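You operate a simulated robot arm through the tools that you are given. There is no shell and no other tool.

Carry out the task below with a simulated two-armed robot. There is one attempt and no reset: what you move stays moved.

## Task
Set the desk gauge's limit by the card, measure the blank and save.
Fine: press save once, lift the probe again and leave the table in; don't press zero; leave the card where it is.

The check looks at the end state, three seconds after you hand in, the way a careful person would. Anything else that was tipped, shoved, dropped, spilled or broken makes it a failure.

## Robot
Two 6-joint arms with two-finger parallel grippers on one trunk that stands fixed in place. Base frame: the origin is at the foot of the trunk, x ahead of it, y to its left, z up; the work surface is at about z = 760. Readings come in mm, rad, newtons and seconds.
The left shoulder is at [-77, 177, 832], the right one opposite. With the tool pointing down near the work surface each hand reaches from about 100 to 740 mm from the base axis, measured 20 degrees to its own side. Payload 1.57 kg a hand.
The tool frame of a hand sits at the grasp point between the pads (the TCP): z along the fingers, y along the line on which they close. The tips reach 30 mm beyond it. The gripper opens to 80 mm. The fingers are 17 mm wide and 12 mm thick; the gripper's body (40 by 82 mm) begins 80 mm behind the TCP.
Orientation is told as [roll, pitch, yaw] about the base's x, y, z axes, in that order, counted from this pose: with the fingers straight down and closing along the base's y, the tool's x points along the base's -x, its y along +y and its z along -z.

## Interface
- The arms move only by the tool arm_command. It takes "left_deltas", "right_deltas" or both (then of equal length, played together; a hand with none holds still); each is a list of rows, each an object (a shift or turn left out is 0, a gripper value left out holds the last) with "delta_pos": the shift along the base's x, y, z in mm, a list of three; "rot": the turn, a rotation vector about the base's x, y, z in rad, a list of three; "hand": the gripper command, from -1 (fully open) to 1 (shut), values between in proportion. In form: [{"delta_pos": [x, y, z], "rot": [wx, wy, wz], "hand": hand}, ...]. A call has 1 to 20 rows; each row is the pose to reach, as a shift and turn from the pose commanded when the call began. A row lasts 0.2 s, in which the tool goes at most 50 mm and 0.15 rad; a call with a longer step from one row to the next is refused whole, and so is a gripper value outside its range. Where a pose cannot be reached the arm comes as near as it can. A force on the tool above 60 N (or 10 N above the force at the start of the call, whichever is more), or a blocked arm, ends the call early, and 0.2 s more pass. Each finger travels about 72 mm/s and halts on what it meets, pressing with about 29 N; the grip force reading is that of the motor and also rises with nothing between the fingers. The clock runs only during rows and for 0.2 s after the last one: add rows that repeat a pose to give the fingers time. The reply holds the time, the measured pose of the TCP, the force on the tool along the base axes, the opening and the grip force, in the units named above and with some noise, with the torque about the TCP (base axes, N m) and any sound that the robot's microphone picked up.
- Cameras (640 x 400 px; columns grow to the right, rows downward): "scene" is now at [38.7, -1.6, 1560.7]; the picture's right is [-0.02, -1.00, 0.00], its down [-0.70, 0.02, -0.71] and it looks along [0.71, -0.02, -0.70] (base axes); focal length 317 px, centre (320, 200). "left" rides on the left gripper at [72, 7, -122] in its tool frame; the picture's right is [-0.09, 1.00, 0.00], its down [-0.84, -0.08, -0.54] and it looks along [-0.54, -0.05, 0.84] (tool axes); focal length 238 px, centre (320, 200). "right" rides on the right gripper at [72, -7, -122] in its tool frame; the picture's right is [0.09, 1.00, 0.00], its down [-0.84, 0.08, -0.54] and it looks along [-0.54, 0.05, 0.84] (tool axes); focal length 238 px, centre (320, 200).
- capture(camera): a new picture of that camera. No time passes.
- move_column(by): slides the trunk up (or, below 0, down) by that many mm; the arms and the scene camera ride with it, the base frame stays. It gives what a move gives, with no picture.
- head_to(pan, tilt): turns the head with the scene camera to pan (to the left, within 2.496 rad either way) and tilt (down, from -0.506 to 1.204), counted from straight ahead of the robot. It gives what a move gives.
- locate(camera, pixels): for up to 12 pixels [column, row] of the newest picture of that camera ("zoom" is the newest enlarged one), the place [x, y, z] in the base frame of the surface seen there, good to about 2 mm. No time passes.
- enlarge(camera, box): a new picture of the part [left, top, right, bottom] of that camera's present view, enlarged. No time passes.
- hand_in(): hands the job in; it is judged then, once.

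Unless the task says otherwise, let go and move clear before handing in.

The tools are called after "Call:" by a JSON object that holds its "op" and its "data". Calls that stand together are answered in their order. arm_command: Moves the arms, as the interface text tells. Its arguments: {"type":"object","properties":{"left_deltas":{"type":"array"},"right_deltas":{"type":"array"}},"required":[]} The other tools are called the same way: move_column (by) slides the trunk up or down; head_to (pan, tilt) turns the head that bears the scene camera; capture (camera) takes a picture; locate (camera, pixels) gives the place of the surface under pixels of a picture; enlarge (camera, box) takes an enlarged picture of a part of a camera's view; hand_in () hands the job in.

At the start:

```text
time: 0.0
left_tcp_pos: [441.8, 176.2, 1168.4]
left_tcp_rot: [0.0, 0.0, -0.001]
left_force: [0.4, 0.7, -0.1]
left_wrist_torque: [-0.02, -0.01, -0.02]
left_finger_gap: 80.1
left_finger_force: 0.1
right_tcp_pos: [520.9, -214.9, 1166.2]
right_tcp_rot: [0.001, 0.0, 0.0]
right_force: [0.8, 0.4, 0.2]
right_wrist_torque: [-0.02, 0.01, -0.03]
right_finger_gap: 79.9
right_finger_force: 0.0
trunk travel left (down, up): [-275.0, 53.0]
head pan, tilt: [-0.021, 0.778]
```

scene: 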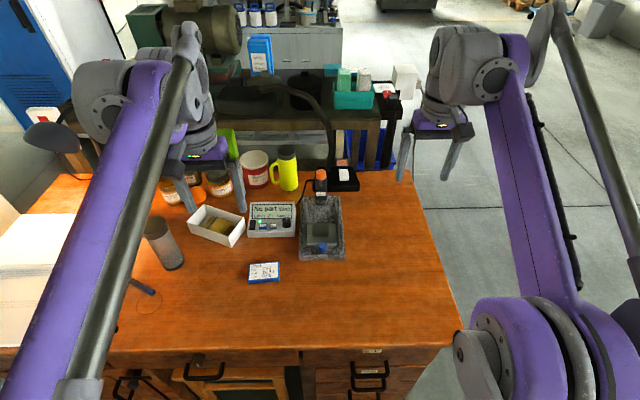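
right: 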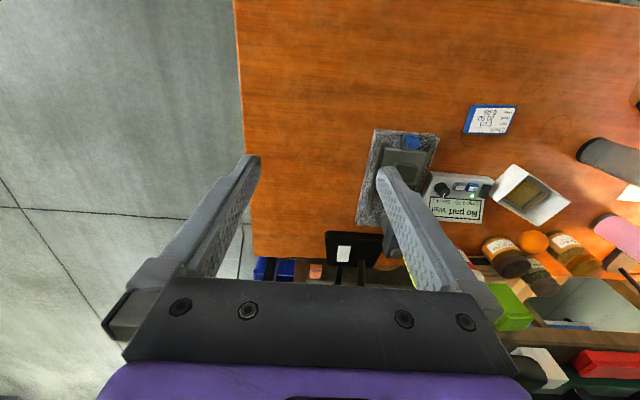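
left: 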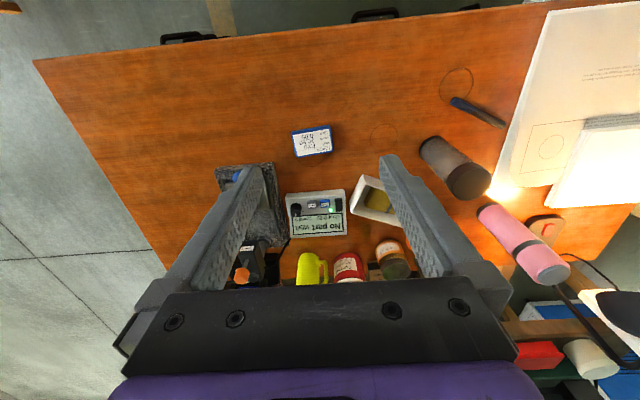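

The scene shows a gauge with a display near (272,210), a granite stand at (320,225), a card at (264,272) and a white tray with the blank at (217,225). I'll enlarge these before moving.

Call:
{"op": "enlarge", "data": {"camera": "scene", "box": [235, 190, 305, 245]}}

Call:
{"op": "enlarge", "data": {"camera": "scene", "box": [285, 155, 365, 275]}}

Call:
{"op": "enlarge", "data": {"camera": "scene", "box": [240, 255, 290, 290]}}

Call:
{"op": "enlarge", "data": {"camera": "scene", "box": [180, 195, 250, 250]}}

Call:
{"op": "enlarge", "data": {"camera": "left", "box": [200, 110, 410, 280]}}

Call:
{"op": "enlarge", "data": {"camera": "right", "box": [340, 90, 580, 260]}}

```text
7.27 times, centred on (270, 218) of scene
```

zoom: 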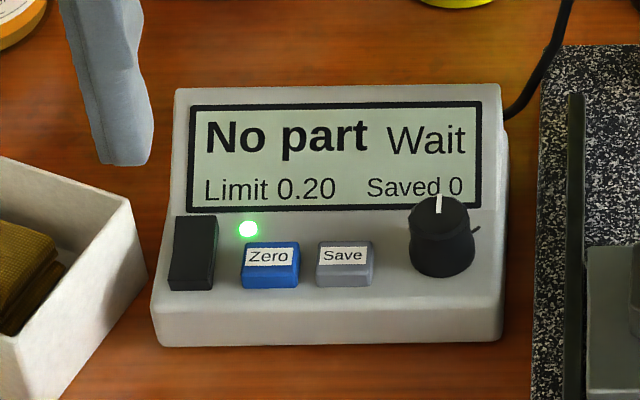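

```text
3.33 times, centred on (325, 215) of scene
```

zoom: 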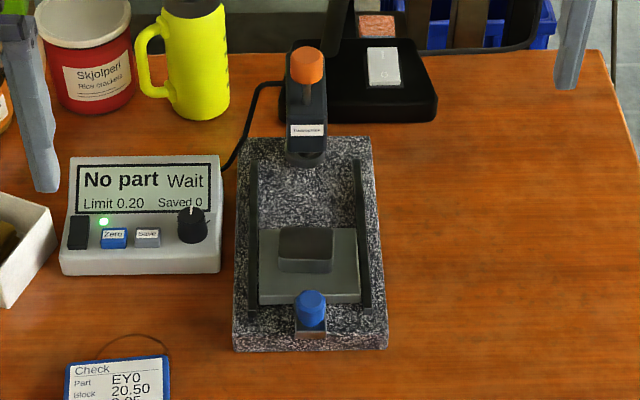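

```text
11.43 times, centred on (265, 272) of scene
```

zoom: 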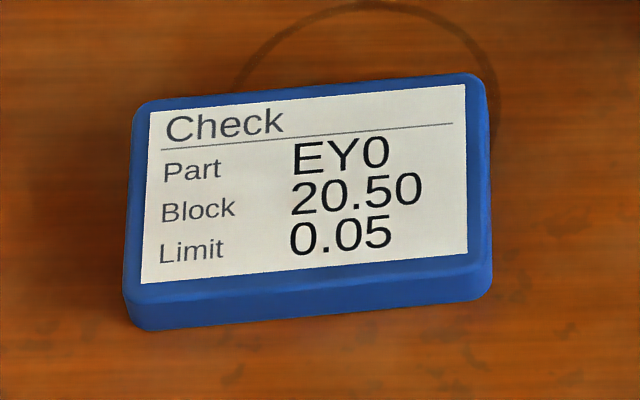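

```text
7.27 times, centred on (215, 222) of scene
```

zoom: 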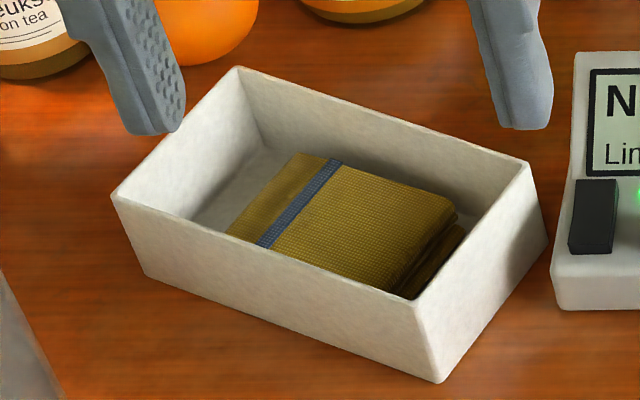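

```text
2.35 times, centred on (305, 195) of left
```

zoom: 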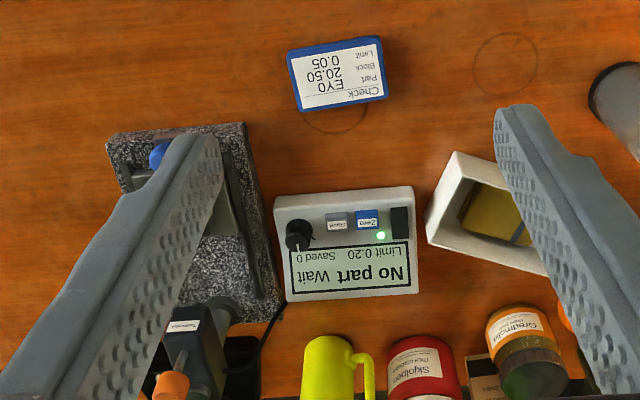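

```text
2.35 times, centred on (460, 175) of right
```

zoom: 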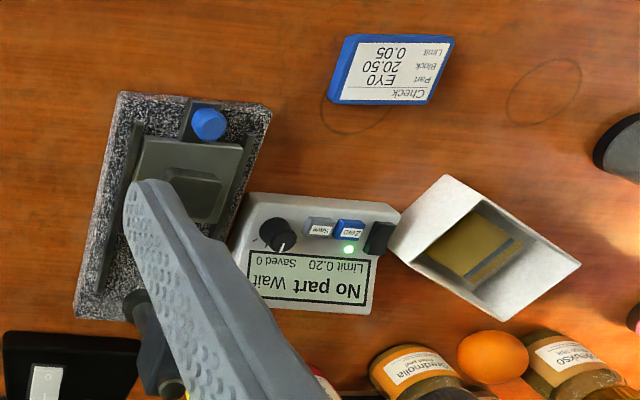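

The card reads limit 0.05 and the gauge shows 0.20, "No part / Wait". The blank is on the slide table, which is pulled out with its blue knob in front, and the probe has an orange knob on top. I'll get positions for these parts.

Call:
{"op": "enlarge", "data": {"camera": "scene", "box": [295, 160, 350, 215]}}

Call:
{"op": "enlarge", "data": {"camera": "scene", "box": [235, 195, 355, 270]}}

```text
7.27 times, centred on (322, 188) of scene
```

zoom: 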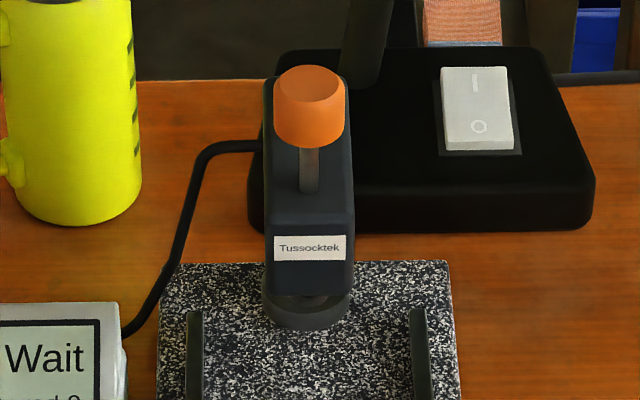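

```text
5.33 times, centred on (295, 232) of scene
```

zoom: 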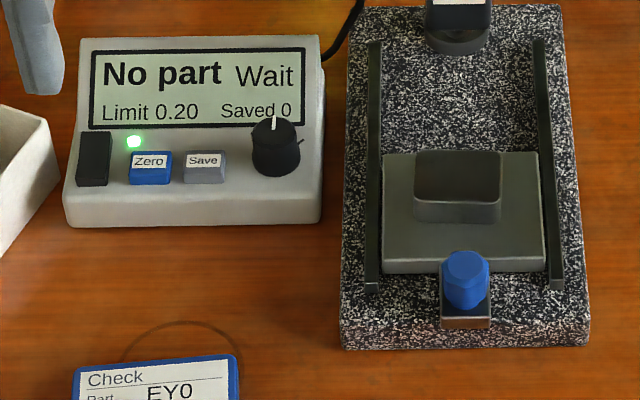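

Call:
{"op": "locate", "data": {"camera": "zoom", "pixels": [[466, 263], [466, 310], [458, 175], [400, 262], [535, 262], [350, 335], [580, 340], [373, 60], [275, 125], [205, 160], [150, 160], [372, 285]]}}

Call:
{"op": "enlarge", "data": {"camera": "scene", "box": [295, 160, 350, 215]}}

```text
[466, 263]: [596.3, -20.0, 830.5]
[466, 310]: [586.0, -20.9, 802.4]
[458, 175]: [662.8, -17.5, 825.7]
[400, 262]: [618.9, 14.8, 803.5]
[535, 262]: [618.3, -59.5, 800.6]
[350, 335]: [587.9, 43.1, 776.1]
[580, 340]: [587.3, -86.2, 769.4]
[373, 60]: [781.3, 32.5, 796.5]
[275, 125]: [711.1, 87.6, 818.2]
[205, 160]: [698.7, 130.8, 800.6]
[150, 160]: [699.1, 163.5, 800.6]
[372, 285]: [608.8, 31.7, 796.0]
```

```text
7.27 times, centred on (322, 188) of scene
```

zoom: 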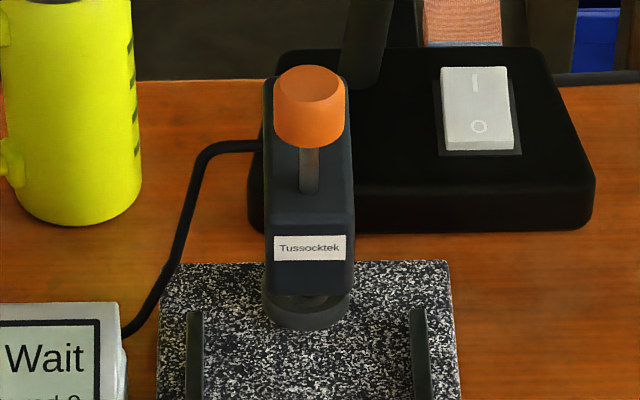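

Call:
{"op": "locate", "data": {"camera": "zoom", "pixels": [[308, 90], [308, 140], [308, 180], [308, 220], [310, 275], [305, 320], [275, 200], [350, 200], [308, 300], [380, 300], [280, 110], [345, 110]]}}

Call:
{"op": "head_to", "data": {"pan": -0.021, "tilt": 0.65}}

```text
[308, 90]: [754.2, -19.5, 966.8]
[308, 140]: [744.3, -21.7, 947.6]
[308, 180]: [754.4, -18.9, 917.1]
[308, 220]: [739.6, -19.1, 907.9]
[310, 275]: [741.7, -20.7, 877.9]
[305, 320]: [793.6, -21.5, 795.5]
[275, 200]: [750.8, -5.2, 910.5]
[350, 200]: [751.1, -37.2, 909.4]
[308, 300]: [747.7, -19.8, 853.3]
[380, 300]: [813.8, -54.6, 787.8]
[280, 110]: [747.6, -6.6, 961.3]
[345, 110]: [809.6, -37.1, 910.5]
```

```text
time: 0.7
left_tcp_pos: [441.6, 175.5, 1168.6]
left_tcp_rot: [0.001, -0.001, -0.001]
left_force: [1.1, -0.9, 0.2]
left_wrist_torque: [-0.01, -0.03, 0.01]
left_finger_gap: 79.9
left_finger_force: 0.1
right_tcp_pos: [520.5, -215.8, 1167.5]
right_tcp_rot: [-0.001, 0.0, -0.001]
right_force: [-0.1, 0.8, -0.5]
right_wrist_torque: [0.01, -0.03, 0.0]
right_finger_gap: 80.0
right_finger_force: 0.0
trunk travel left (down, up): [-275.0, 53.0]
head pan, tilt: [-0.021, 0.649]
```

Call:
{"op": "capture", "data": {"camera": "scene"}}

Call:
{"op": "arm_command", "data": {"left_deltas": [{"delta_pos": [30, -5, -34]}, {"delta_pos": [60, -10, -67]}, {"delta_pos": [90, -15, -100]}, {"delta_pos": [120, -20, -134]}, {"delta_pos": [140, -26, -160]}]}}

Call:
{"op": "capture", "data": {"camera": "left"}}

```text
taken
```

scene: 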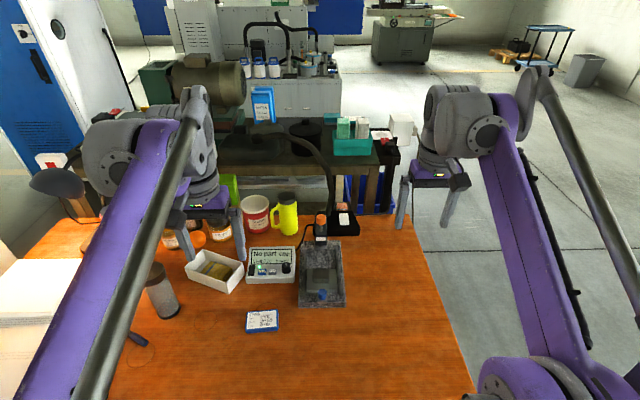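

```text
time: 1.9
left_tcp_pos: [582.7, 149.8, 1009.7]
left_tcp_rot: [0.0, 0.001, -0.001]
left_force: [0.3, 0.0, 0.6]
left_wrist_torque: [-0.06, 0.01, 0.01]
left_finger_gap: 80.2
left_finger_force: 0.2
right_tcp_pos: [522.2, -215.9, 1165.7]
right_tcp_rot: [0.0, 0.001, 0.001]
right_force: [-0.8, 0.1, 0.7]
right_wrist_torque: [0.01, 0.01, 0.01]
right_finger_gap: 80.1
right_finger_force: 0.1
trunk travel left (down, up): [-275.0, 53.0]
head pan, tilt: [-0.021, 0.649]
```

```text
taken
```

left: 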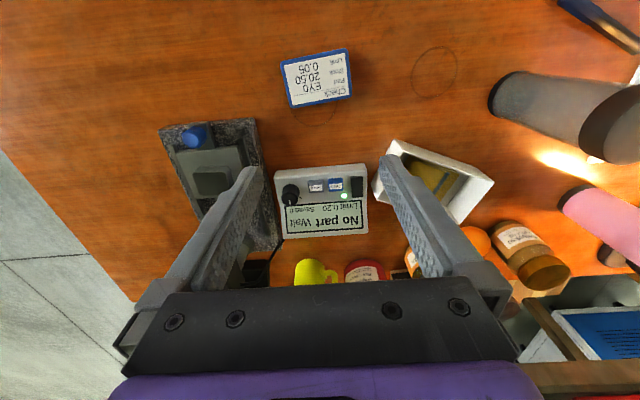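

Call:
{"op": "locate", "data": {"camera": "scene", "pixels": [[331, 190], [330, 165], [310, 140], [285, 132], [265, 130], [290, 205], [256, 210], [343, 220]]}}

Call:
{"op": "enlarge", "data": {"camera": "left", "box": [265, 155, 375, 245]}}

Call:
{"op": "enlarge", "data": {"camera": "scene", "box": [240, 195, 360, 310]}}

```text
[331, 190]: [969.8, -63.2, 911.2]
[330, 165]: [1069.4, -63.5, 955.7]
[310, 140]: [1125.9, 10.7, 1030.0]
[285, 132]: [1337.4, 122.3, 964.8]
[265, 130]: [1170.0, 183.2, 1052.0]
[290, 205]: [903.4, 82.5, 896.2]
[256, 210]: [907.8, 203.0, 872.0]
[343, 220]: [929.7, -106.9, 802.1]
```

```text
4.44 times, centred on (320, 200) of left
```

zoom: 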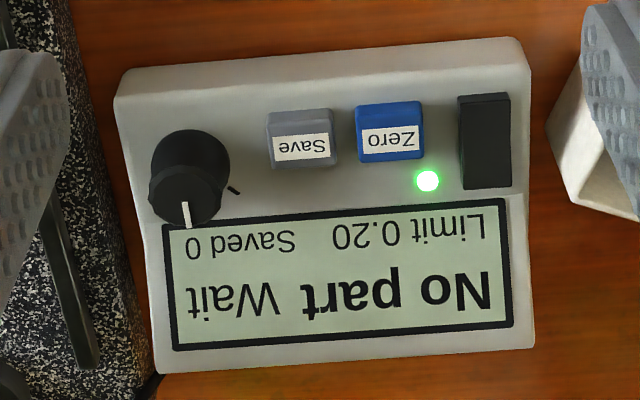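

```text
3.48 times, centred on (300, 252) of scene
```

zoom: 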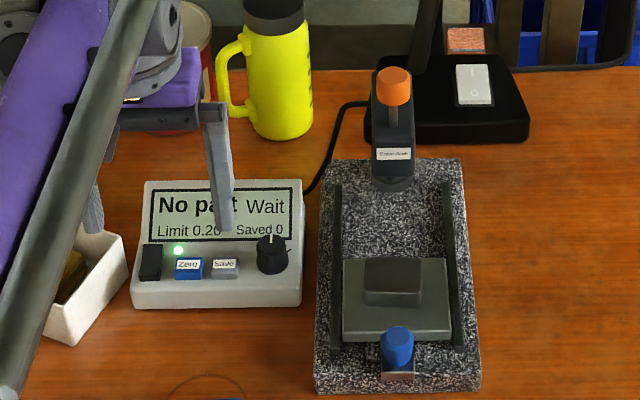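

Call:
{"op": "enlarge", "data": {"camera": "left", "box": [265, 155, 375, 245]}}

Call:
{"op": "locate", "data": {"camera": "zoom", "pixels": [[186, 200], [165, 185], [215, 190], [190, 140], [235, 190], [300, 120], [300, 147], [250, 180], [250, 90], [390, 130], [345, 185], [484, 130]]}}

Call:
{"op": "locate", "data": {"camera": "left", "pixels": [[195, 135], [210, 185], [195, 148], [300, 180], [318, 228], [350, 228], [368, 228], [278, 172], [364, 166], [284, 237]]}}

```text
4.44 times, centred on (320, 200) of left
```

zoom: 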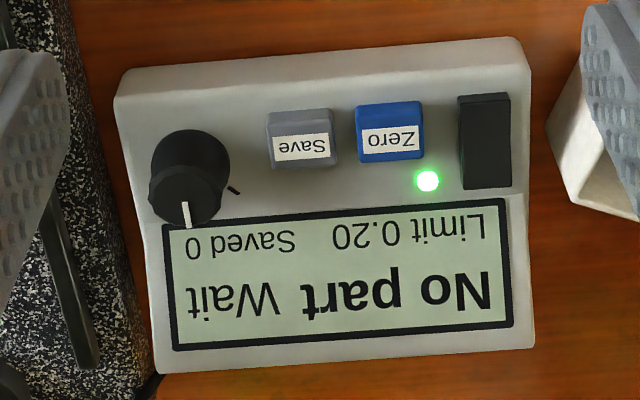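

```text
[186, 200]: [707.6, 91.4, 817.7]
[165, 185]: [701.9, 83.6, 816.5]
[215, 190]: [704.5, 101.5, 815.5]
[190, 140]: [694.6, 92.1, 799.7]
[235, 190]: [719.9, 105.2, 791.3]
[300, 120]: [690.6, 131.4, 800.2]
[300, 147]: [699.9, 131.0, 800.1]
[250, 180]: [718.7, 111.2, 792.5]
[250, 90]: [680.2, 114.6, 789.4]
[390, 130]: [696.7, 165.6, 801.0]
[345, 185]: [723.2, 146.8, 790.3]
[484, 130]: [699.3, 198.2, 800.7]
```

```text
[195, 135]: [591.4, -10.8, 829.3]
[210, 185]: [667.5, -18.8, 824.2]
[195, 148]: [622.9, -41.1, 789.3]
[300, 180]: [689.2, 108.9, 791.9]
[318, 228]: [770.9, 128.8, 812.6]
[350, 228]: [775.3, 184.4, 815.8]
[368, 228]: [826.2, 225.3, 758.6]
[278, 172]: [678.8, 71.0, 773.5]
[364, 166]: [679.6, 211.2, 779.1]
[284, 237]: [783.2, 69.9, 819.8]
```

The dial axis is vertical, its top is at about (705, 91, 817), and the button tops are at z≈800. I'll bring the left hand over the dial with fingers partly closed and check its reach.

Call:
{"op": "arm_command", "data": {"left_deltas": [{"delta_pos": [30, -15, -27], "hand": 0.0}, {"delta_pos": [60, -30, -54], "hand": 0.0}, {"delta_pos": [90, -45, -80], "hand": 0.0}, {"delta_pos": [123, -59, -108], "hand": 0.0}, {"delta_pos": [123, -59, -108], "hand": 0.0}]}}

Call:
{"op": "capture", "data": {"camera": "left"}}

Call:
{"op": "capture", "data": {"camera": "scene"}}

```text
time: 3.1
left_tcp_pos: [685.7, 94.8, 897.0]
left_tcp_rot: [-0.001, 0.001, 0.002]
left_force: [-0.4, -0.2, 0.5]
left_wrist_torque: [0.02, 0.02, 0.0]
left_finger_gap: 40.0
left_finger_force: 0.0
left hand out of reach, approached as far as the arm can: row 4, 5
right_tcp_pos: [521.2, -216.3, 1166.9]
right_tcp_rot: [-0.001, 0.001, 0.0]
right_force: [0.0, -0.1, -0.1]
right_wrist_torque: [0.01, -0.01, 0.02]
right_finger_gap: 80.0
right_finger_force: 0.1
trunk travel left (down, up): [-275.0, 53.0]
head pan, tilt: [-0.021, 0.649]
```

```text
taken
```

left: 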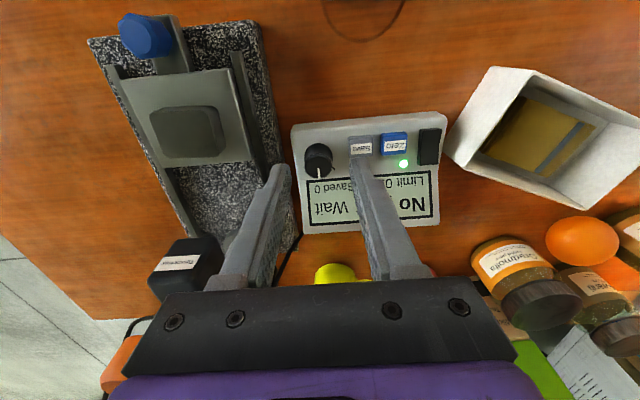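

```text
taken
```

scene: 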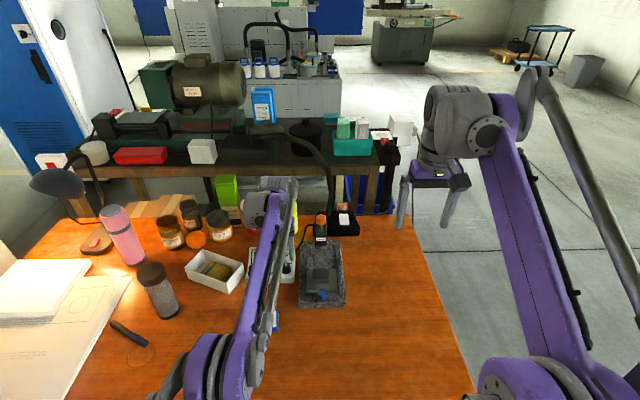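

The left arm stopped about 20 mm short in x at z=897. Raising the trunk and working lower should add reach, so I'll raise the column.

Call:
{"op": "move_column", "data": {"by": 52}}

Call:
{"op": "arm_command", "data": {"left_deltas": [{"delta_pos": [0, 0, 0]}, {"delta_pos": [0, 0, -30]}, {"delta_pos": [0, 0, -50]}, {"delta_pos": [0, 0, -50]}]}}

Call:
{"op": "capture", "data": {"camera": "left"}}

```text
time: 4.0
left_tcp_pos: [683.5, 93.7, 949.6]
left_tcp_rot: [-0.002, -0.001, -0.001]
left_force: [-0.6, -0.1, 0.4]
left_wrist_torque: [-0.01, 0.0, 0.01]
left_finger_gap: 39.9
left_finger_force: 0.0
right_tcp_pos: [520.3, -216.5, 1219.5]
right_tcp_rot: [0.001, -0.002, -0.001]
right_force: [-0.3, -0.4, 0.0]
right_wrist_torque: [0.02, -0.02, 0.0]
right_finger_gap: 80.3
right_finger_force: 0.0
trunk travel left (down, up): [-327.0, 1.0]
head pan, tilt: [-0.021, 0.649]
```

```text
time: 5.0
left_tcp_pos: [683.4, 92.3, 898.3]
left_tcp_rot: [0.0, -0.001, -0.002]
left_force: [-0.2, -0.3, -0.1]
left_wrist_torque: [0.0, -0.01, 0.03]
left_finger_gap: 40.1
left_finger_force: 0.0
right_tcp_pos: [521.4, -216.5, 1219.3]
right_tcp_rot: [0.001, 0.001, -0.001]
right_force: [-0.3, 0.0, -0.7]
right_wrist_torque: [-0.03, -0.01, -0.01]
right_finger_gap: 80.1
right_finger_force: 0.0
trunk travel left (down, up): [-327.0, 1.0]
head pan, tilt: [-0.021, 0.649]
```

```text
taken
```

left: 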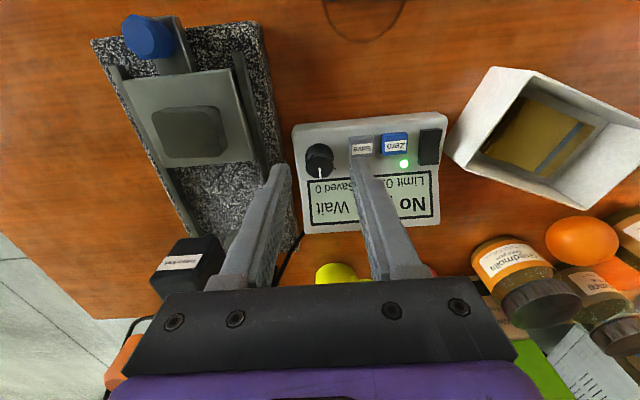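

Call:
{"op": "arm_command", "data": {"left_deltas": [{"delta_pos": [11, -1, -12]}, {"delta_pos": [22, -2, -25]}, {"delta_pos": [22, -2, -25]}]}}

Call:
{"op": "enlarge", "data": {"camera": "left", "box": [260, 100, 460, 240]}}

```text
time: 5.8
left_tcp_pos: [706.9, 91.1, 874.5]
left_tcp_rot: [0.0, 0.001, 0.0]
left_force: [0.8, 0.1, 0.1]
left_wrist_torque: [-0.01, -0.02, 0.06]
left_finger_gap: 39.9
left_finger_force: 0.1
right_tcp_pos: [522.2, -215.9, 1218.4]
right_tcp_rot: [0.0, -0.001, -0.002]
right_force: [-0.1, 0.9, 0.3]
right_wrist_torque: [-0.02, -0.03, 0.0]
right_finger_gap: 80.0
right_finger_force: 0.1
trunk travel left (down, up): [-327.0, 1.0]
head pan, tilt: [-0.021, 0.649]
```

```text
2.86 times, centred on (360, 170) of left
```

zoom: 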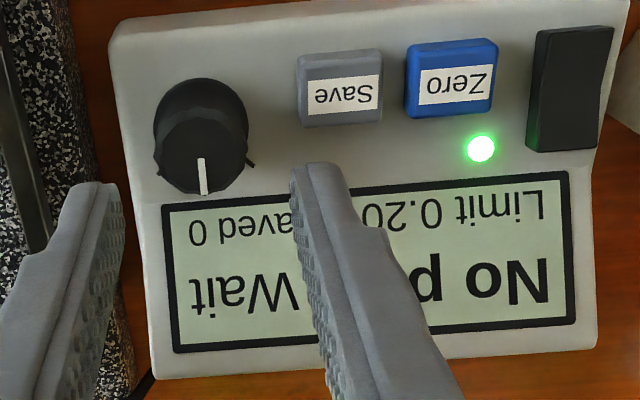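

Call:
{"op": "locate", "data": {"camera": "zoom", "pixels": [[202, 158], [203, 185], [165, 155], [240, 155], [203, 125], [203, 95], [160, 168], [250, 165], [340, 60], [340, 90], [305, 95], [380, 95]]}}

```text
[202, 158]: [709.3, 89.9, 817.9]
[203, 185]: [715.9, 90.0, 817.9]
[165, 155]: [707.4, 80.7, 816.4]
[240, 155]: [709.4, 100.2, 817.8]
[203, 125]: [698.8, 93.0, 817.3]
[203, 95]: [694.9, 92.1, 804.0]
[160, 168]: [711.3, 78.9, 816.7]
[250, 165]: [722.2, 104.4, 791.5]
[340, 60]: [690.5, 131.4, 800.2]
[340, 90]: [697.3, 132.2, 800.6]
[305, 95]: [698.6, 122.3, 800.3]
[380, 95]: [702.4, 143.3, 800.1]
```

Call:
{"op": "arm_command", "data": {"left_deltas": [{"delta_pos": [1, 0, -20]}, {"delta_pos": [2, 0, -40]}, {"delta_pos": [2, 0, -40]}]}}

Call:
{"op": "enlarge", "data": {"camera": "left", "box": [220, 60, 460, 240]}}

```text
time: 6.6
left_tcp_pos: [709.0, 89.7, 836.2]
left_tcp_rot: [-0.003, -0.001, 0.0]
left_force: [-0.3, -0.4, 0.8]
left_wrist_torque: [-0.01, 0.0, -0.02]
left_finger_gap: 40.2
left_finger_force: 0.1
right_tcp_pos: [521.7, -216.5, 1219.2]
right_tcp_rot: [0.0, 0.0, 0.001]
right_force: [-0.2, 0.1, -0.8]
right_wrist_torque: [0.03, 0.03, -0.01]
right_finger_gap: 80.1
right_finger_force: 0.0
trunk travel left (down, up): [-327.0, 1.0]
head pan, tilt: [-0.021, 0.649]
```

```text
2.22 times, centred on (340, 150) of left
```

zoom: 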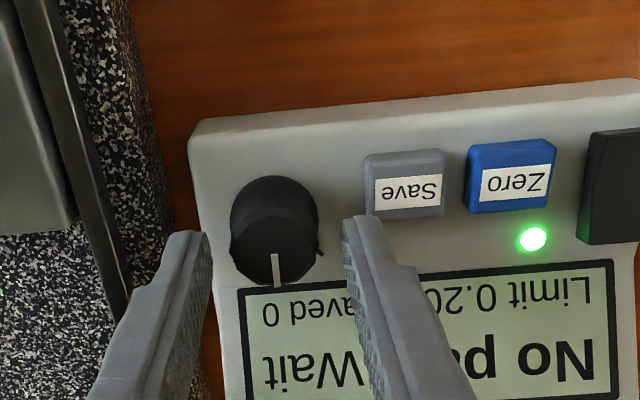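

Call:
{"op": "arm_command", "data": {"left_deltas": [{"delta_pos": [0, 0, 0], "hand": 0.3}, {"delta_pos": [0, 0, 0], "hand": 0.4}, {"delta_pos": [0, 0, 0], "hand": 0.45}, {"delta_pos": [0, 0, 0], "hand": 0.45}]}}

Call:
{"op": "enlarge", "data": {"camera": "left", "box": [220, 60, 460, 240]}}

```text
time: 7.6
left_tcp_pos: [710.0, 90.4, 836.5]
left_tcp_rot: [0.001, 0.0, -0.001]
left_force: [0.4, -0.9, -2.0]
left_wrist_torque: [-0.04, -0.13, 0.01]
left_finger_gap: 26.5
left_finger_force: 37.7
right_tcp_pos: [522.1, -216.5, 1218.0]
right_tcp_rot: [-0.001, -0.001, 0.0]
right_force: [0.4, 0.9, -0.6]
right_wrist_torque: [-0.02, -0.06, 0.0]
right_finger_gap: 79.9
right_finger_force: 0.0
trunk travel left (down, up): [-327.0, 1.0]
head pan, tilt: [-0.021, 0.649]
```

```text
2.22 times, centred on (340, 150) of left
```

zoom: 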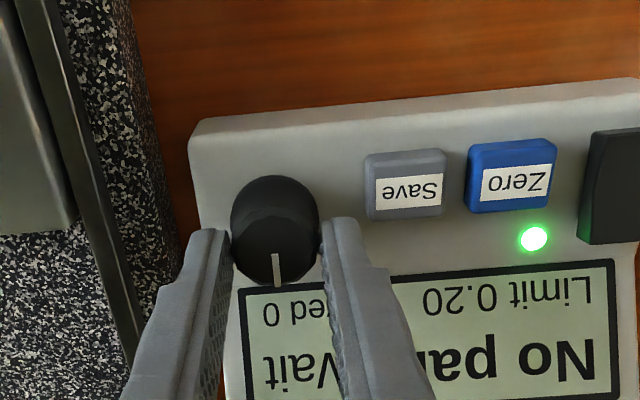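

Gripped at 26.5 mm with no side force, and the display still reads 0.20. I'll turn a little counterclockwise as a test.

Call:
{"op": "arm_command", "data": {"left_deltas": [{"rot": [0, 0, 0.1], "hand": 0.45}, {"rot": [0, 0, 0.2], "hand": 0.45}, {"rot": [0, 0, 0.2], "hand": 0.45}]}}

Call:
{"op": "enlarge", "data": {"camera": "left", "box": [220, 60, 460, 240]}}

```text
time: 8.4
left_tcp_pos: [709.2, 90.9, 835.4]
left_tcp_rot: [0.001, -0.003, 0.2]
left_force: [9.5, -1.4, 7.1]
left_wrist_torque: [-0.26, 0.58, 0.0]
left_finger_gap: 26.9
left_finger_force: 37.2
right_tcp_pos: [522.9, -215.8, 1219.4]
right_tcp_rot: [-0.001, -0.001, 0.001]
right_force: [0.0, 1.1, -1.4]
right_wrist_torque: [-0.02, 0.0, 0.0]
right_finger_gap: 80.2
right_finger_force: 0.1
trunk travel left (down, up): [-327.0, 1.0]
head pan, tilt: [-0.021, 0.649]
```

```text
2.22 times, centred on (340, 150) of left
```

zoom: 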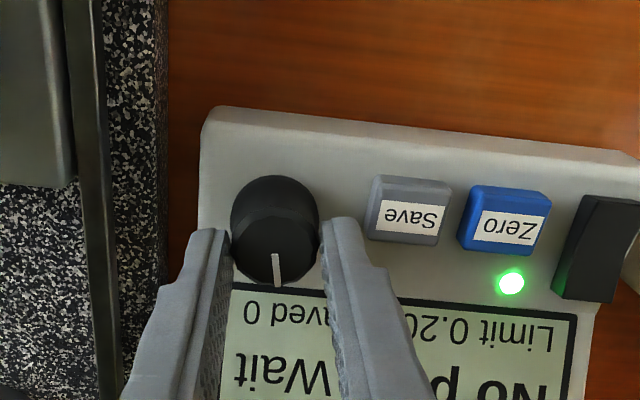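

Call:
{"op": "capture", "data": {"camera": "scene"}}

Call:
{"op": "enlarge", "data": {"camera": "left", "box": [300, 120, 460, 240]}}

```text
taken
```

scene: 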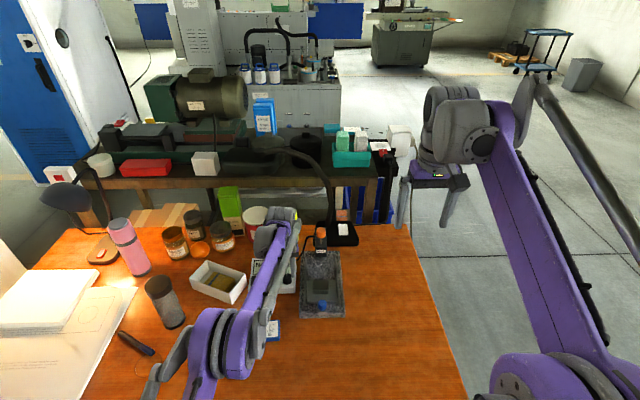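

```text
3.33 times, centred on (380, 180) of left
```

zoom: 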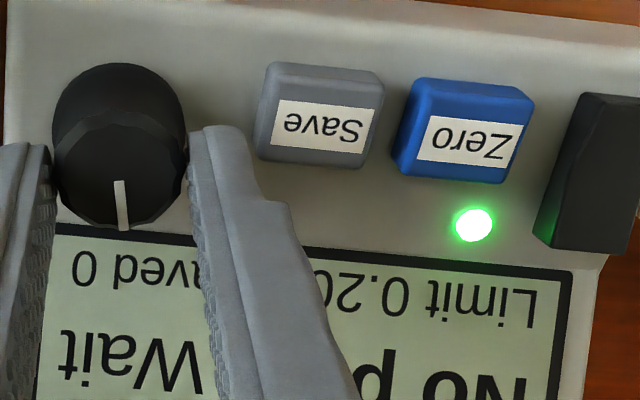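

Call:
{"op": "arm_command", "data": {"left_deltas": [{"rot": [0, 0, 0.1], "hand": 0.45}, {"rot": [0, 0, 0.2], "hand": 0.45}, {"rot": [0, 0, 0.2], "hand": 0.45}]}}

Call:
{"op": "enlarge", "data": {"camera": "left", "box": [220, 60, 460, 240]}}

```text
time: 9.2
left_tcp_pos: [710.3, 91.2, 835.7]
left_tcp_rot: [0.001, -0.002, 0.402]
left_force: [14.7, 0.6, 13.1]
left_wrist_torque: [-0.09, -0.34, 0.01]
left_finger_gap: 26.7
left_finger_force: 37.5
right_tcp_pos: [522.3, -216.3, 1218.6]
right_tcp_rot: [-0.001, 0.001, 0.0]
right_force: [-0.3, -0.5, -0.6]
right_wrist_torque: [0.01, 0.01, -0.06]
right_finger_gap: 80.2
right_finger_force: 0.1
trunk travel left (down, up): [-327.0, 1.0]
head pan, tilt: [-0.021, 0.649]
```

```text
2.22 times, centred on (340, 150) of left
```

zoom: 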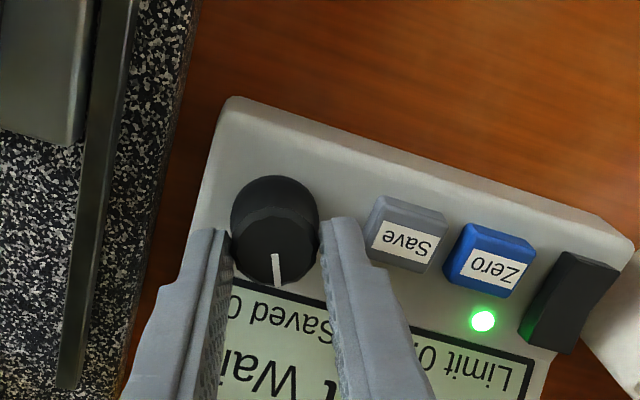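

Call:
{"op": "enlarge", "data": {"camera": "right", "box": [380, 120, 520, 240]}}

Call:
{"op": "enlarge", "data": {"camera": "left", "box": [300, 150, 440, 250]}}

```text
3.33 times, centred on (450, 180) of right
```

zoom: 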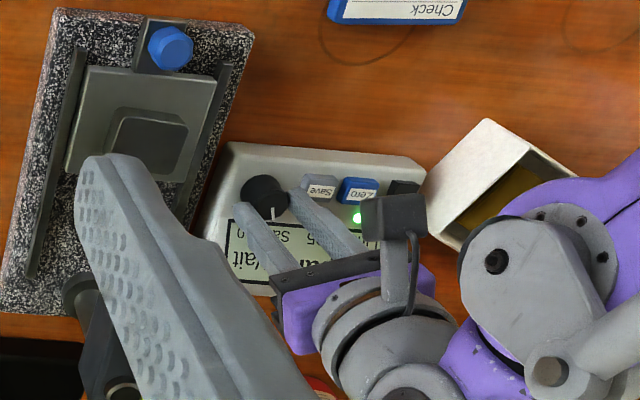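

```text
4.00 times, centred on (370, 200) of left
```

zoom: 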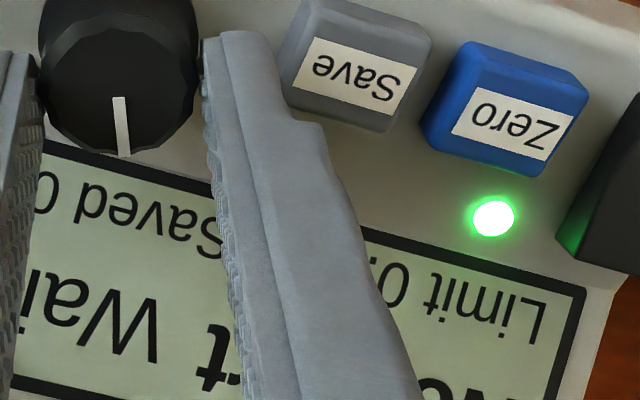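

Call:
{"op": "enlarge", "data": {"camera": "right", "box": [425, 150, 475, 185]}}

```text
11.43 times, centred on (450, 168) of right
```

zoom: 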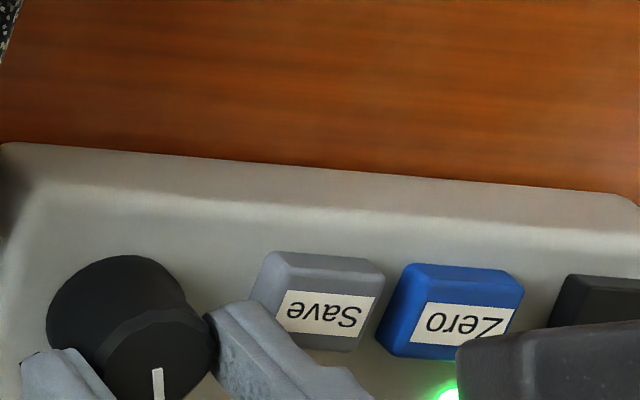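

Call:
{"op": "enlarge", "data": {"camera": "right", "box": [425, 170, 475, 205]}}

```text
11.43 times, centred on (450, 188) of right
```

zoom: 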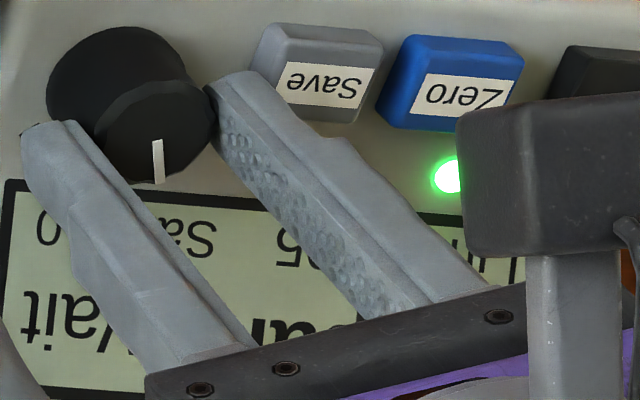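

The last digits between the fingers look like "05". I'll ease off the grip to read the display and see whether the dial stays put.

Call:
{"op": "arm_command", "data": {"left_deltas": [{"hand": 0.2}, {"hand": 0.05}, {"hand": 0.05}, {"delta_pos": [0, 0, 20], "hand": 0.05}, {"delta_pos": [-20, 0, 50], "hand": 0.05}, {"delta_pos": [-50, 0, 60], "hand": 0.05}]}}

Call:
{"op": "capture", "data": {"camera": "left"}}

Call:
{"op": "enlarge", "data": {"camera": "left", "box": [240, 100, 440, 240]}}

```text
time: 10.6
left_tcp_pos: [657.8, 90.8, 895.1]
left_tcp_rot: [0.001, 0.0, 0.397]
left_force: [-0.6, 0.2, -0.5]
left_wrist_torque: [0.01, -0.01, -0.03]
left_finger_gap: 38.2
left_finger_force: 0.1
right_tcp_pos: [520.2, -217.1, 1218.4]
right_tcp_rot: [0.0, -0.001, 0.001]
right_force: [-0.4, -0.3, 0.1]
right_wrist_torque: [-0.01, 0.0, 0.0]
right_finger_gap: 79.9
right_finger_force: 0.1
trunk travel left (down, up): [-327.0, 1.0]
head pan, tilt: [-0.021, 0.649]
```

```text
taken
```

left: 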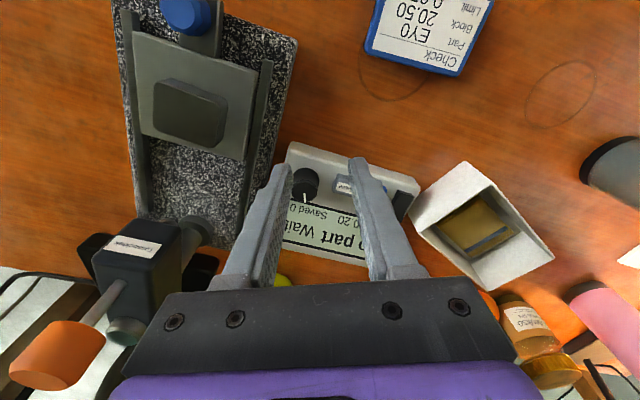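

```text
2.86 times, centred on (340, 170) of left
```

zoom: 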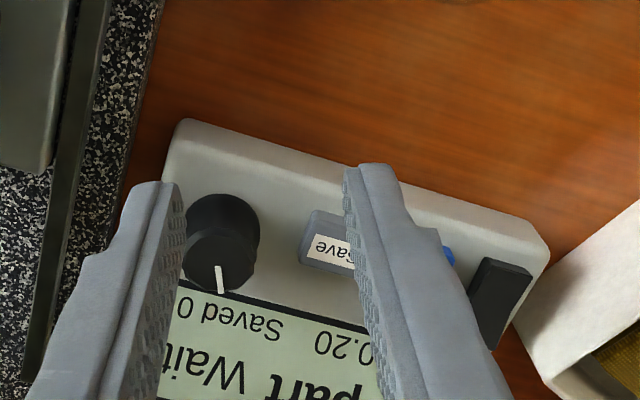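

The display went back to 0.20 while the pointer stayed about 0.4 rad turned, so the switch point is right around here. I'll regrip and turn on toward the 45° tick.

Call:
{"op": "arm_command", "data": {"left_deltas": [{"delta_pos": [30, 0, -10], "hand": 0.0}, {"delta_pos": [48.5, 0, -40], "hand": 0.0}, {"delta_pos": [48.5, 0, -60], "hand": 0.0}, {"delta_pos": [48.5, 0, -60], "hand": 0.0}, {"delta_pos": [48.5, 0, -60], "hand": 0.3}, {"delta_pos": [48.5, 0, -60], "hand": 0.4}, {"delta_pos": [48.5, 0, -60], "hand": 0.42}, {"delta_pos": [48.5, 0, -60], "hand": 0.42}]}}

Call:
{"op": "enlarge", "data": {"camera": "left", "box": [220, 60, 460, 240]}}

```text
time: 12.4
left_tcp_pos: [707.4, 90.0, 833.9]
left_tcp_rot: [-0.001, 0.0, 0.399]
left_force: [2.9, -3.6, -1.2]
left_wrist_torque: [-0.05, -0.38, 0.01]
left_finger_gap: 27.0
left_finger_force: 37.1
right_tcp_pos: [522.8, -216.6, 1218.6]
right_tcp_rot: [-0.001, 0.0, -0.001]
right_force: [0.4, -0.2, 0.3]
right_wrist_torque: [0.02, 0.02, 0.05]
right_finger_gap: 80.0
right_finger_force: 0.0
trunk travel left (down, up): [-327.0, 1.0]
head pan, tilt: [-0.021, 0.649]
```

```text
2.22 times, centred on (340, 150) of left
```

zoom: 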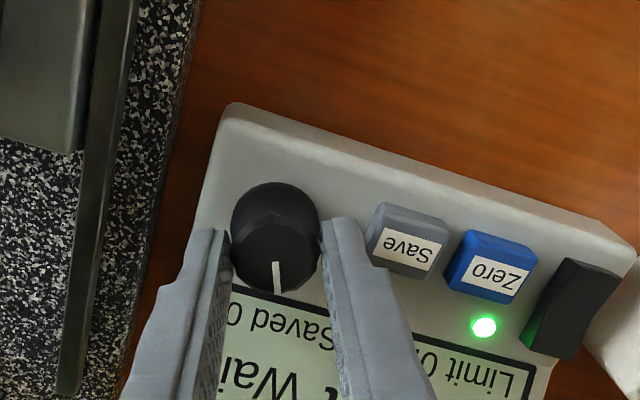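

Call:
{"op": "arm_command", "data": {"left_deltas": [{"rot": [0, 0, 0.1]}, {"rot": [0, 0, 0.2]}, {"rot": [0, 0, 0.3]}, {"rot": [0, 0, 0.38]}, {"rot": [0, 0, 0.38]}]}}

Call:
{"op": "enlarge", "data": {"camera": "left", "box": [220, 60, 460, 240]}}

Call:
{"op": "enlarge", "data": {"camera": "right", "box": [425, 170, 475, 205]}}

```text
time: 13.6
left_tcp_pos: [708.6, 90.1, 834.9]
left_tcp_rot: [-0.001, 0.001, 0.779]
left_force: [11.1, -3.7, 0.4]
left_wrist_torque: [-0.28, -0.29, 0.06]
left_finger_gap: 26.7
left_finger_force: 37.2
right_tcp_pos: [523.9, -216.8, 1218.6]
right_tcp_rot: [0.0, -0.001, 0.0]
right_force: [0.3, -0.2, -0.1]
right_wrist_torque: [0.02, -0.01, -0.02]
right_finger_gap: 79.9
right_finger_force: 0.0
trunk travel left (down, up): [-327.0, 1.0]
head pan, tilt: [-0.021, 0.649]
```

```text
2.22 times, centred on (340, 150) of left
```

zoom: 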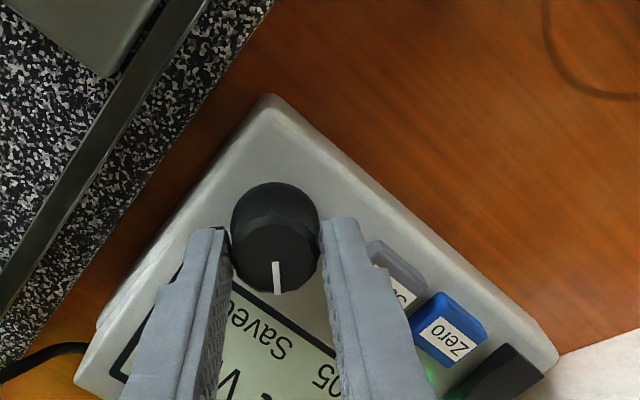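

```text
11.43 times, centred on (450, 188) of right
```

zoom: 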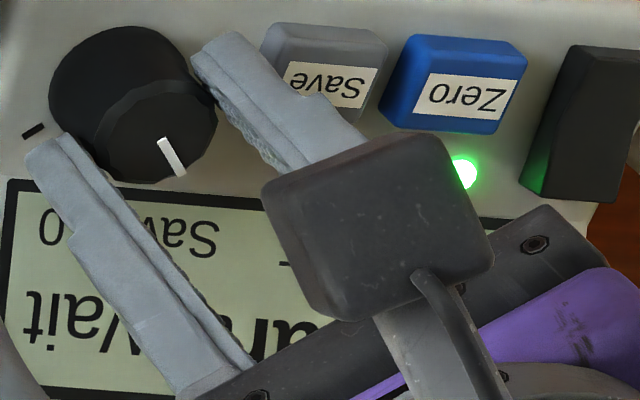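

The visible digits read "05" with the pointer at about 45°. I'll release, lift off and read the display in full.

Call:
{"op": "arm_command", "data": {"left_deltas": [{"hand": 0.2}, {"hand": 0.1}, {"delta_pos": [0, 0, 2], "hand": 0.1}, {"delta_pos": [0, 0, 22], "hand": 0.1}, {"delta_pos": [-20, 0, 50], "hand": 0.1}, {"delta_pos": [-50, 20, 80], "hand": 0.1}, {"delta_pos": [-80, 40, 110], "rot": [0, 0, -0.14], "hand": 0.1}, {"delta_pos": [-100, 50, 140], "rot": [0, 0, -0.28], "hand": 0.1}, {"delta_pos": [-120, 60, 160], "rot": [0, 0, -0.42]}, {"delta_pos": [-120, 60, 160], "rot": [0, 0, -0.56]}, {"delta_pos": [-120, 60, 160], "rot": [0, 0, -0.7]}, {"delta_pos": [-120, 60, 160], "rot": [0, 0, -0.78]}]}}

Call:
{"op": "capture", "data": {"camera": "left"}}

Call:
{"op": "enlarge", "data": {"camera": "left", "box": [220, 60, 460, 240]}}

Call:
{"op": "enlarge", "data": {"camera": "right", "box": [380, 120, 520, 240]}}

```text
time: 16.2
left_tcp_pos: [585.9, 150.2, 994.7]
left_tcp_rot: [-0.001, 0.0, 0.0]
left_force: [0.0, -1.1, -0.1]
left_wrist_torque: [-0.03, 0.02, 0.0]
left_finger_gap: 36.2
left_finger_force: 0.1
right_tcp_pos: [522.9, -215.6, 1217.1]
right_tcp_rot: [0.0, -0.001, 0.0]
right_force: [0.2, 0.2, 0.3]
right_wrist_torque: [0.04, 0.0, 0.02]
right_finger_gap: 80.0
right_finger_force: 0.0
trunk travel left (down, up): [-327.0, 1.0]
head pan, tilt: [-0.021, 0.649]
```

```text
taken
```

left: 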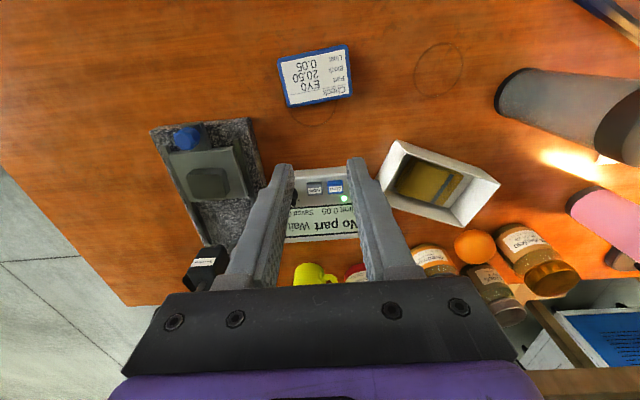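

```text
2.22 times, centred on (340, 150) of left
```

zoom: 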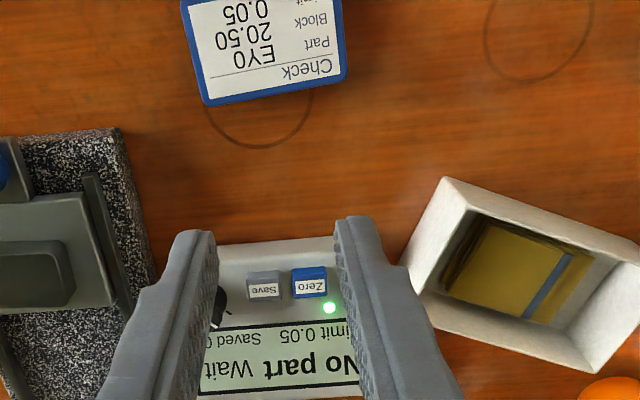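

```text
3.33 times, centred on (450, 180) of right
```

zoom: 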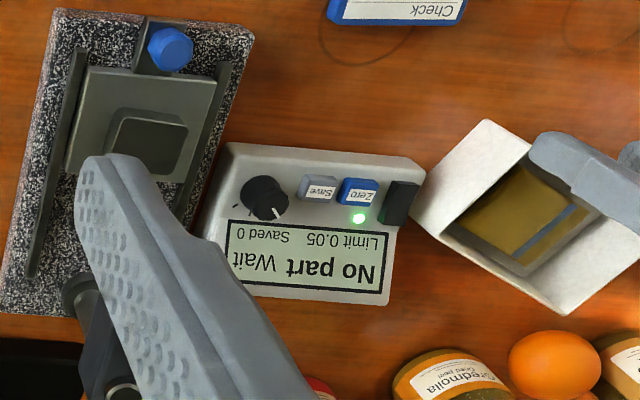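

Limit now reads 0.05 and stays with the hand off. Next I'll bring the closed right hand in front of the blue table knob at about (596, -20, 830).

Call:
{"op": "arm_command", "data": {"right_deltas": [{"delta_pos": [2, 24, -40], "hand": 1}, {"delta_pos": [4, 48, -80], "hand": 1}, {"delta_pos": [6, 72, -120], "hand": 1}, {"delta_pos": [8, 96, -160], "hand": 1}, {"delta_pos": [12, 120, -200], "hand": 1}, {"delta_pos": [16, 144, -240], "hand": 1}, {"delta_pos": [20, 168, -280], "hand": 1}, {"delta_pos": [25, 196, -318], "hand": 1}, {"delta_pos": [25, 196, -318], "hand": 1}]}}

Call:
{"op": "capture", "data": {"camera": "right"}}

Call:
{"op": "capture", "data": {"camera": "scene"}}

```text
time: 18.2
left_tcp_pos: [587.2, 150.4, 994.9]
left_tcp_rot: [0.0, -0.001, -0.001]
left_force: [-0.7, -0.4, 0.0]
left_wrist_torque: [0.0, 0.0, -0.01]
left_finger_gap: 36.2
left_finger_force: 0.2
right_tcp_pos: [549.7, -19.6, 903.2]
right_tcp_rot: [0.0, -0.001, -0.001]
right_force: [0.0, 0.1, 0.2]
right_wrist_torque: [-0.02, 0.0, 0.02]
right_finger_gap: 0.0
right_finger_force: 21.5
trunk travel left (down, up): [-327.0, 1.0]
head pan, tilt: [-0.021, 0.649]
```

```text
taken
```

right: 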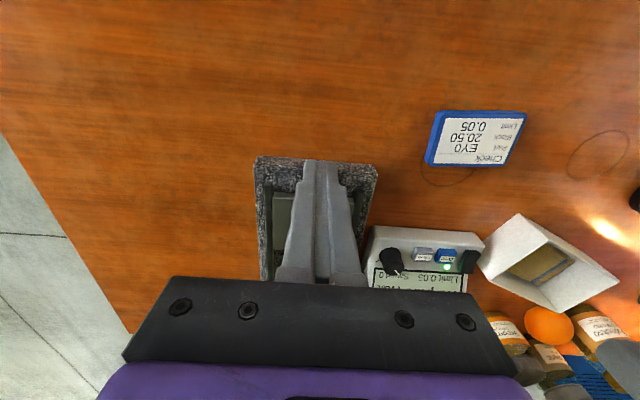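

```text
taken
```

scene: 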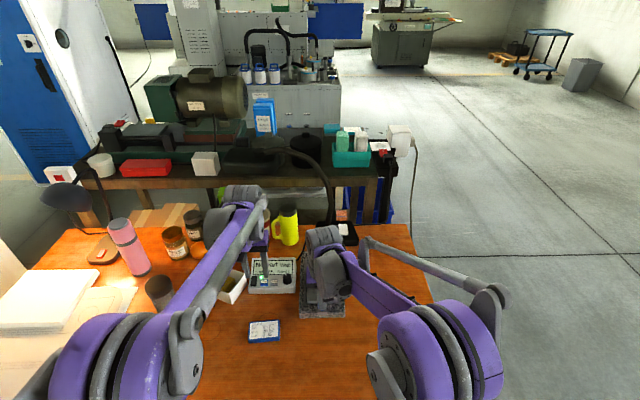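

Call:
{"op": "arm_command", "data": {"right_deltas": [{"delta_pos": [0, 0, -30]}, {"delta_pos": [0, 0, -60]}, {"delta_pos": [0, 0, -60]}, {"delta_pos": [10, 0, -60]}, {"delta_pos": [18, 0, -60]}, {"delta_pos": [23, 0, -60]}, {"delta_pos": [28, 0, -60]}, {"delta_pos": [33, 0, -60]}, {"delta_pos": [38, 0, -60]}]}}

Call:
{"op": "capture", "data": {"camera": "left"}}

Call:
{"op": "capture", "data": {"camera": "right"}}

```text
time: 20.2
left_tcp_pos: [587.9, 151.2, 994.7]
left_tcp_rot: [0.001, 0.001, 0.0]
left_force: [0.2, 0.0, -0.1]
left_wrist_torque: [-0.01, -0.01, -0.03]
left_finger_gap: 35.9
left_finger_force: 0.2
right_tcp_pos: [586.6, -20.9, 841.4]
right_tcp_rot: [-0.001, -0.002, 0.0]
right_force: [-0.1, 0.6, -0.5]
right_wrist_torque: [-0.01, 0.0, -0.01]
right_finger_gap: 0.0
right_finger_force: 21.4
trunk travel left (down, up): [-327.0, 1.0]
head pan, tilt: [-0.021, 0.649]
```

```text
taken
```

left: 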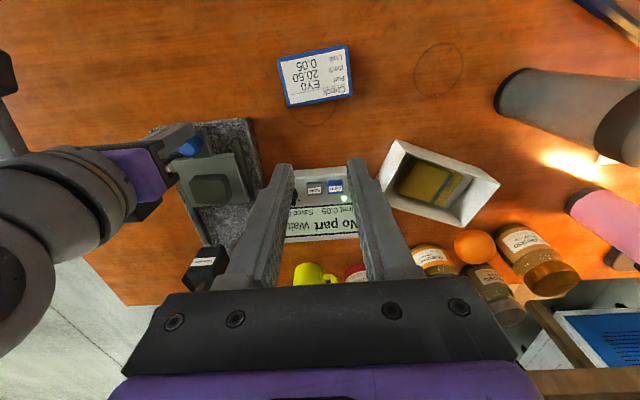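

```text
taken
```

right: 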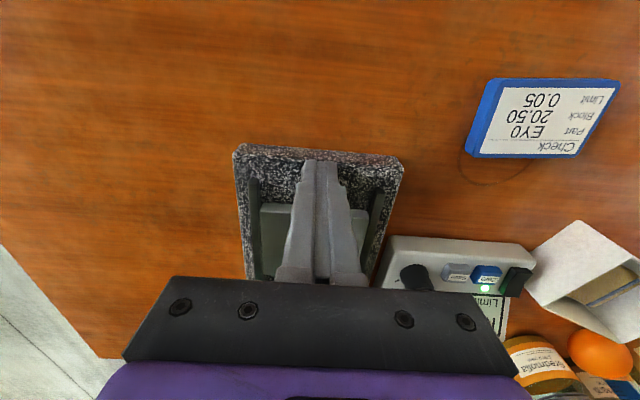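

Call:
{"op": "enlarge", "data": {"camera": "left", "box": [130, 105, 270, 215]}}

Call:
{"op": "locate", "data": {"camera": "zoom", "pixels": [[280, 180], [290, 170], [265, 200], [350, 335], [380, 200], [240, 160]]}}

```text
3.64 times, centred on (200, 160) of left
```

zoom: 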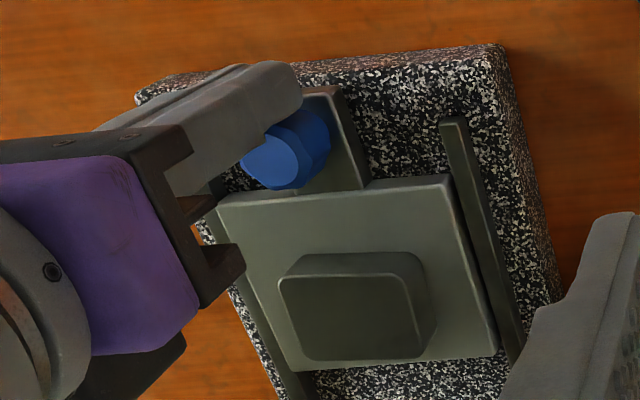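

```text
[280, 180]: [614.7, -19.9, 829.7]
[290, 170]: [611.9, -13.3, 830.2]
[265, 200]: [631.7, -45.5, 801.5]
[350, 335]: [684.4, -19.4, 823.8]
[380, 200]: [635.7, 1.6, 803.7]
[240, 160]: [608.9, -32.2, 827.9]
```

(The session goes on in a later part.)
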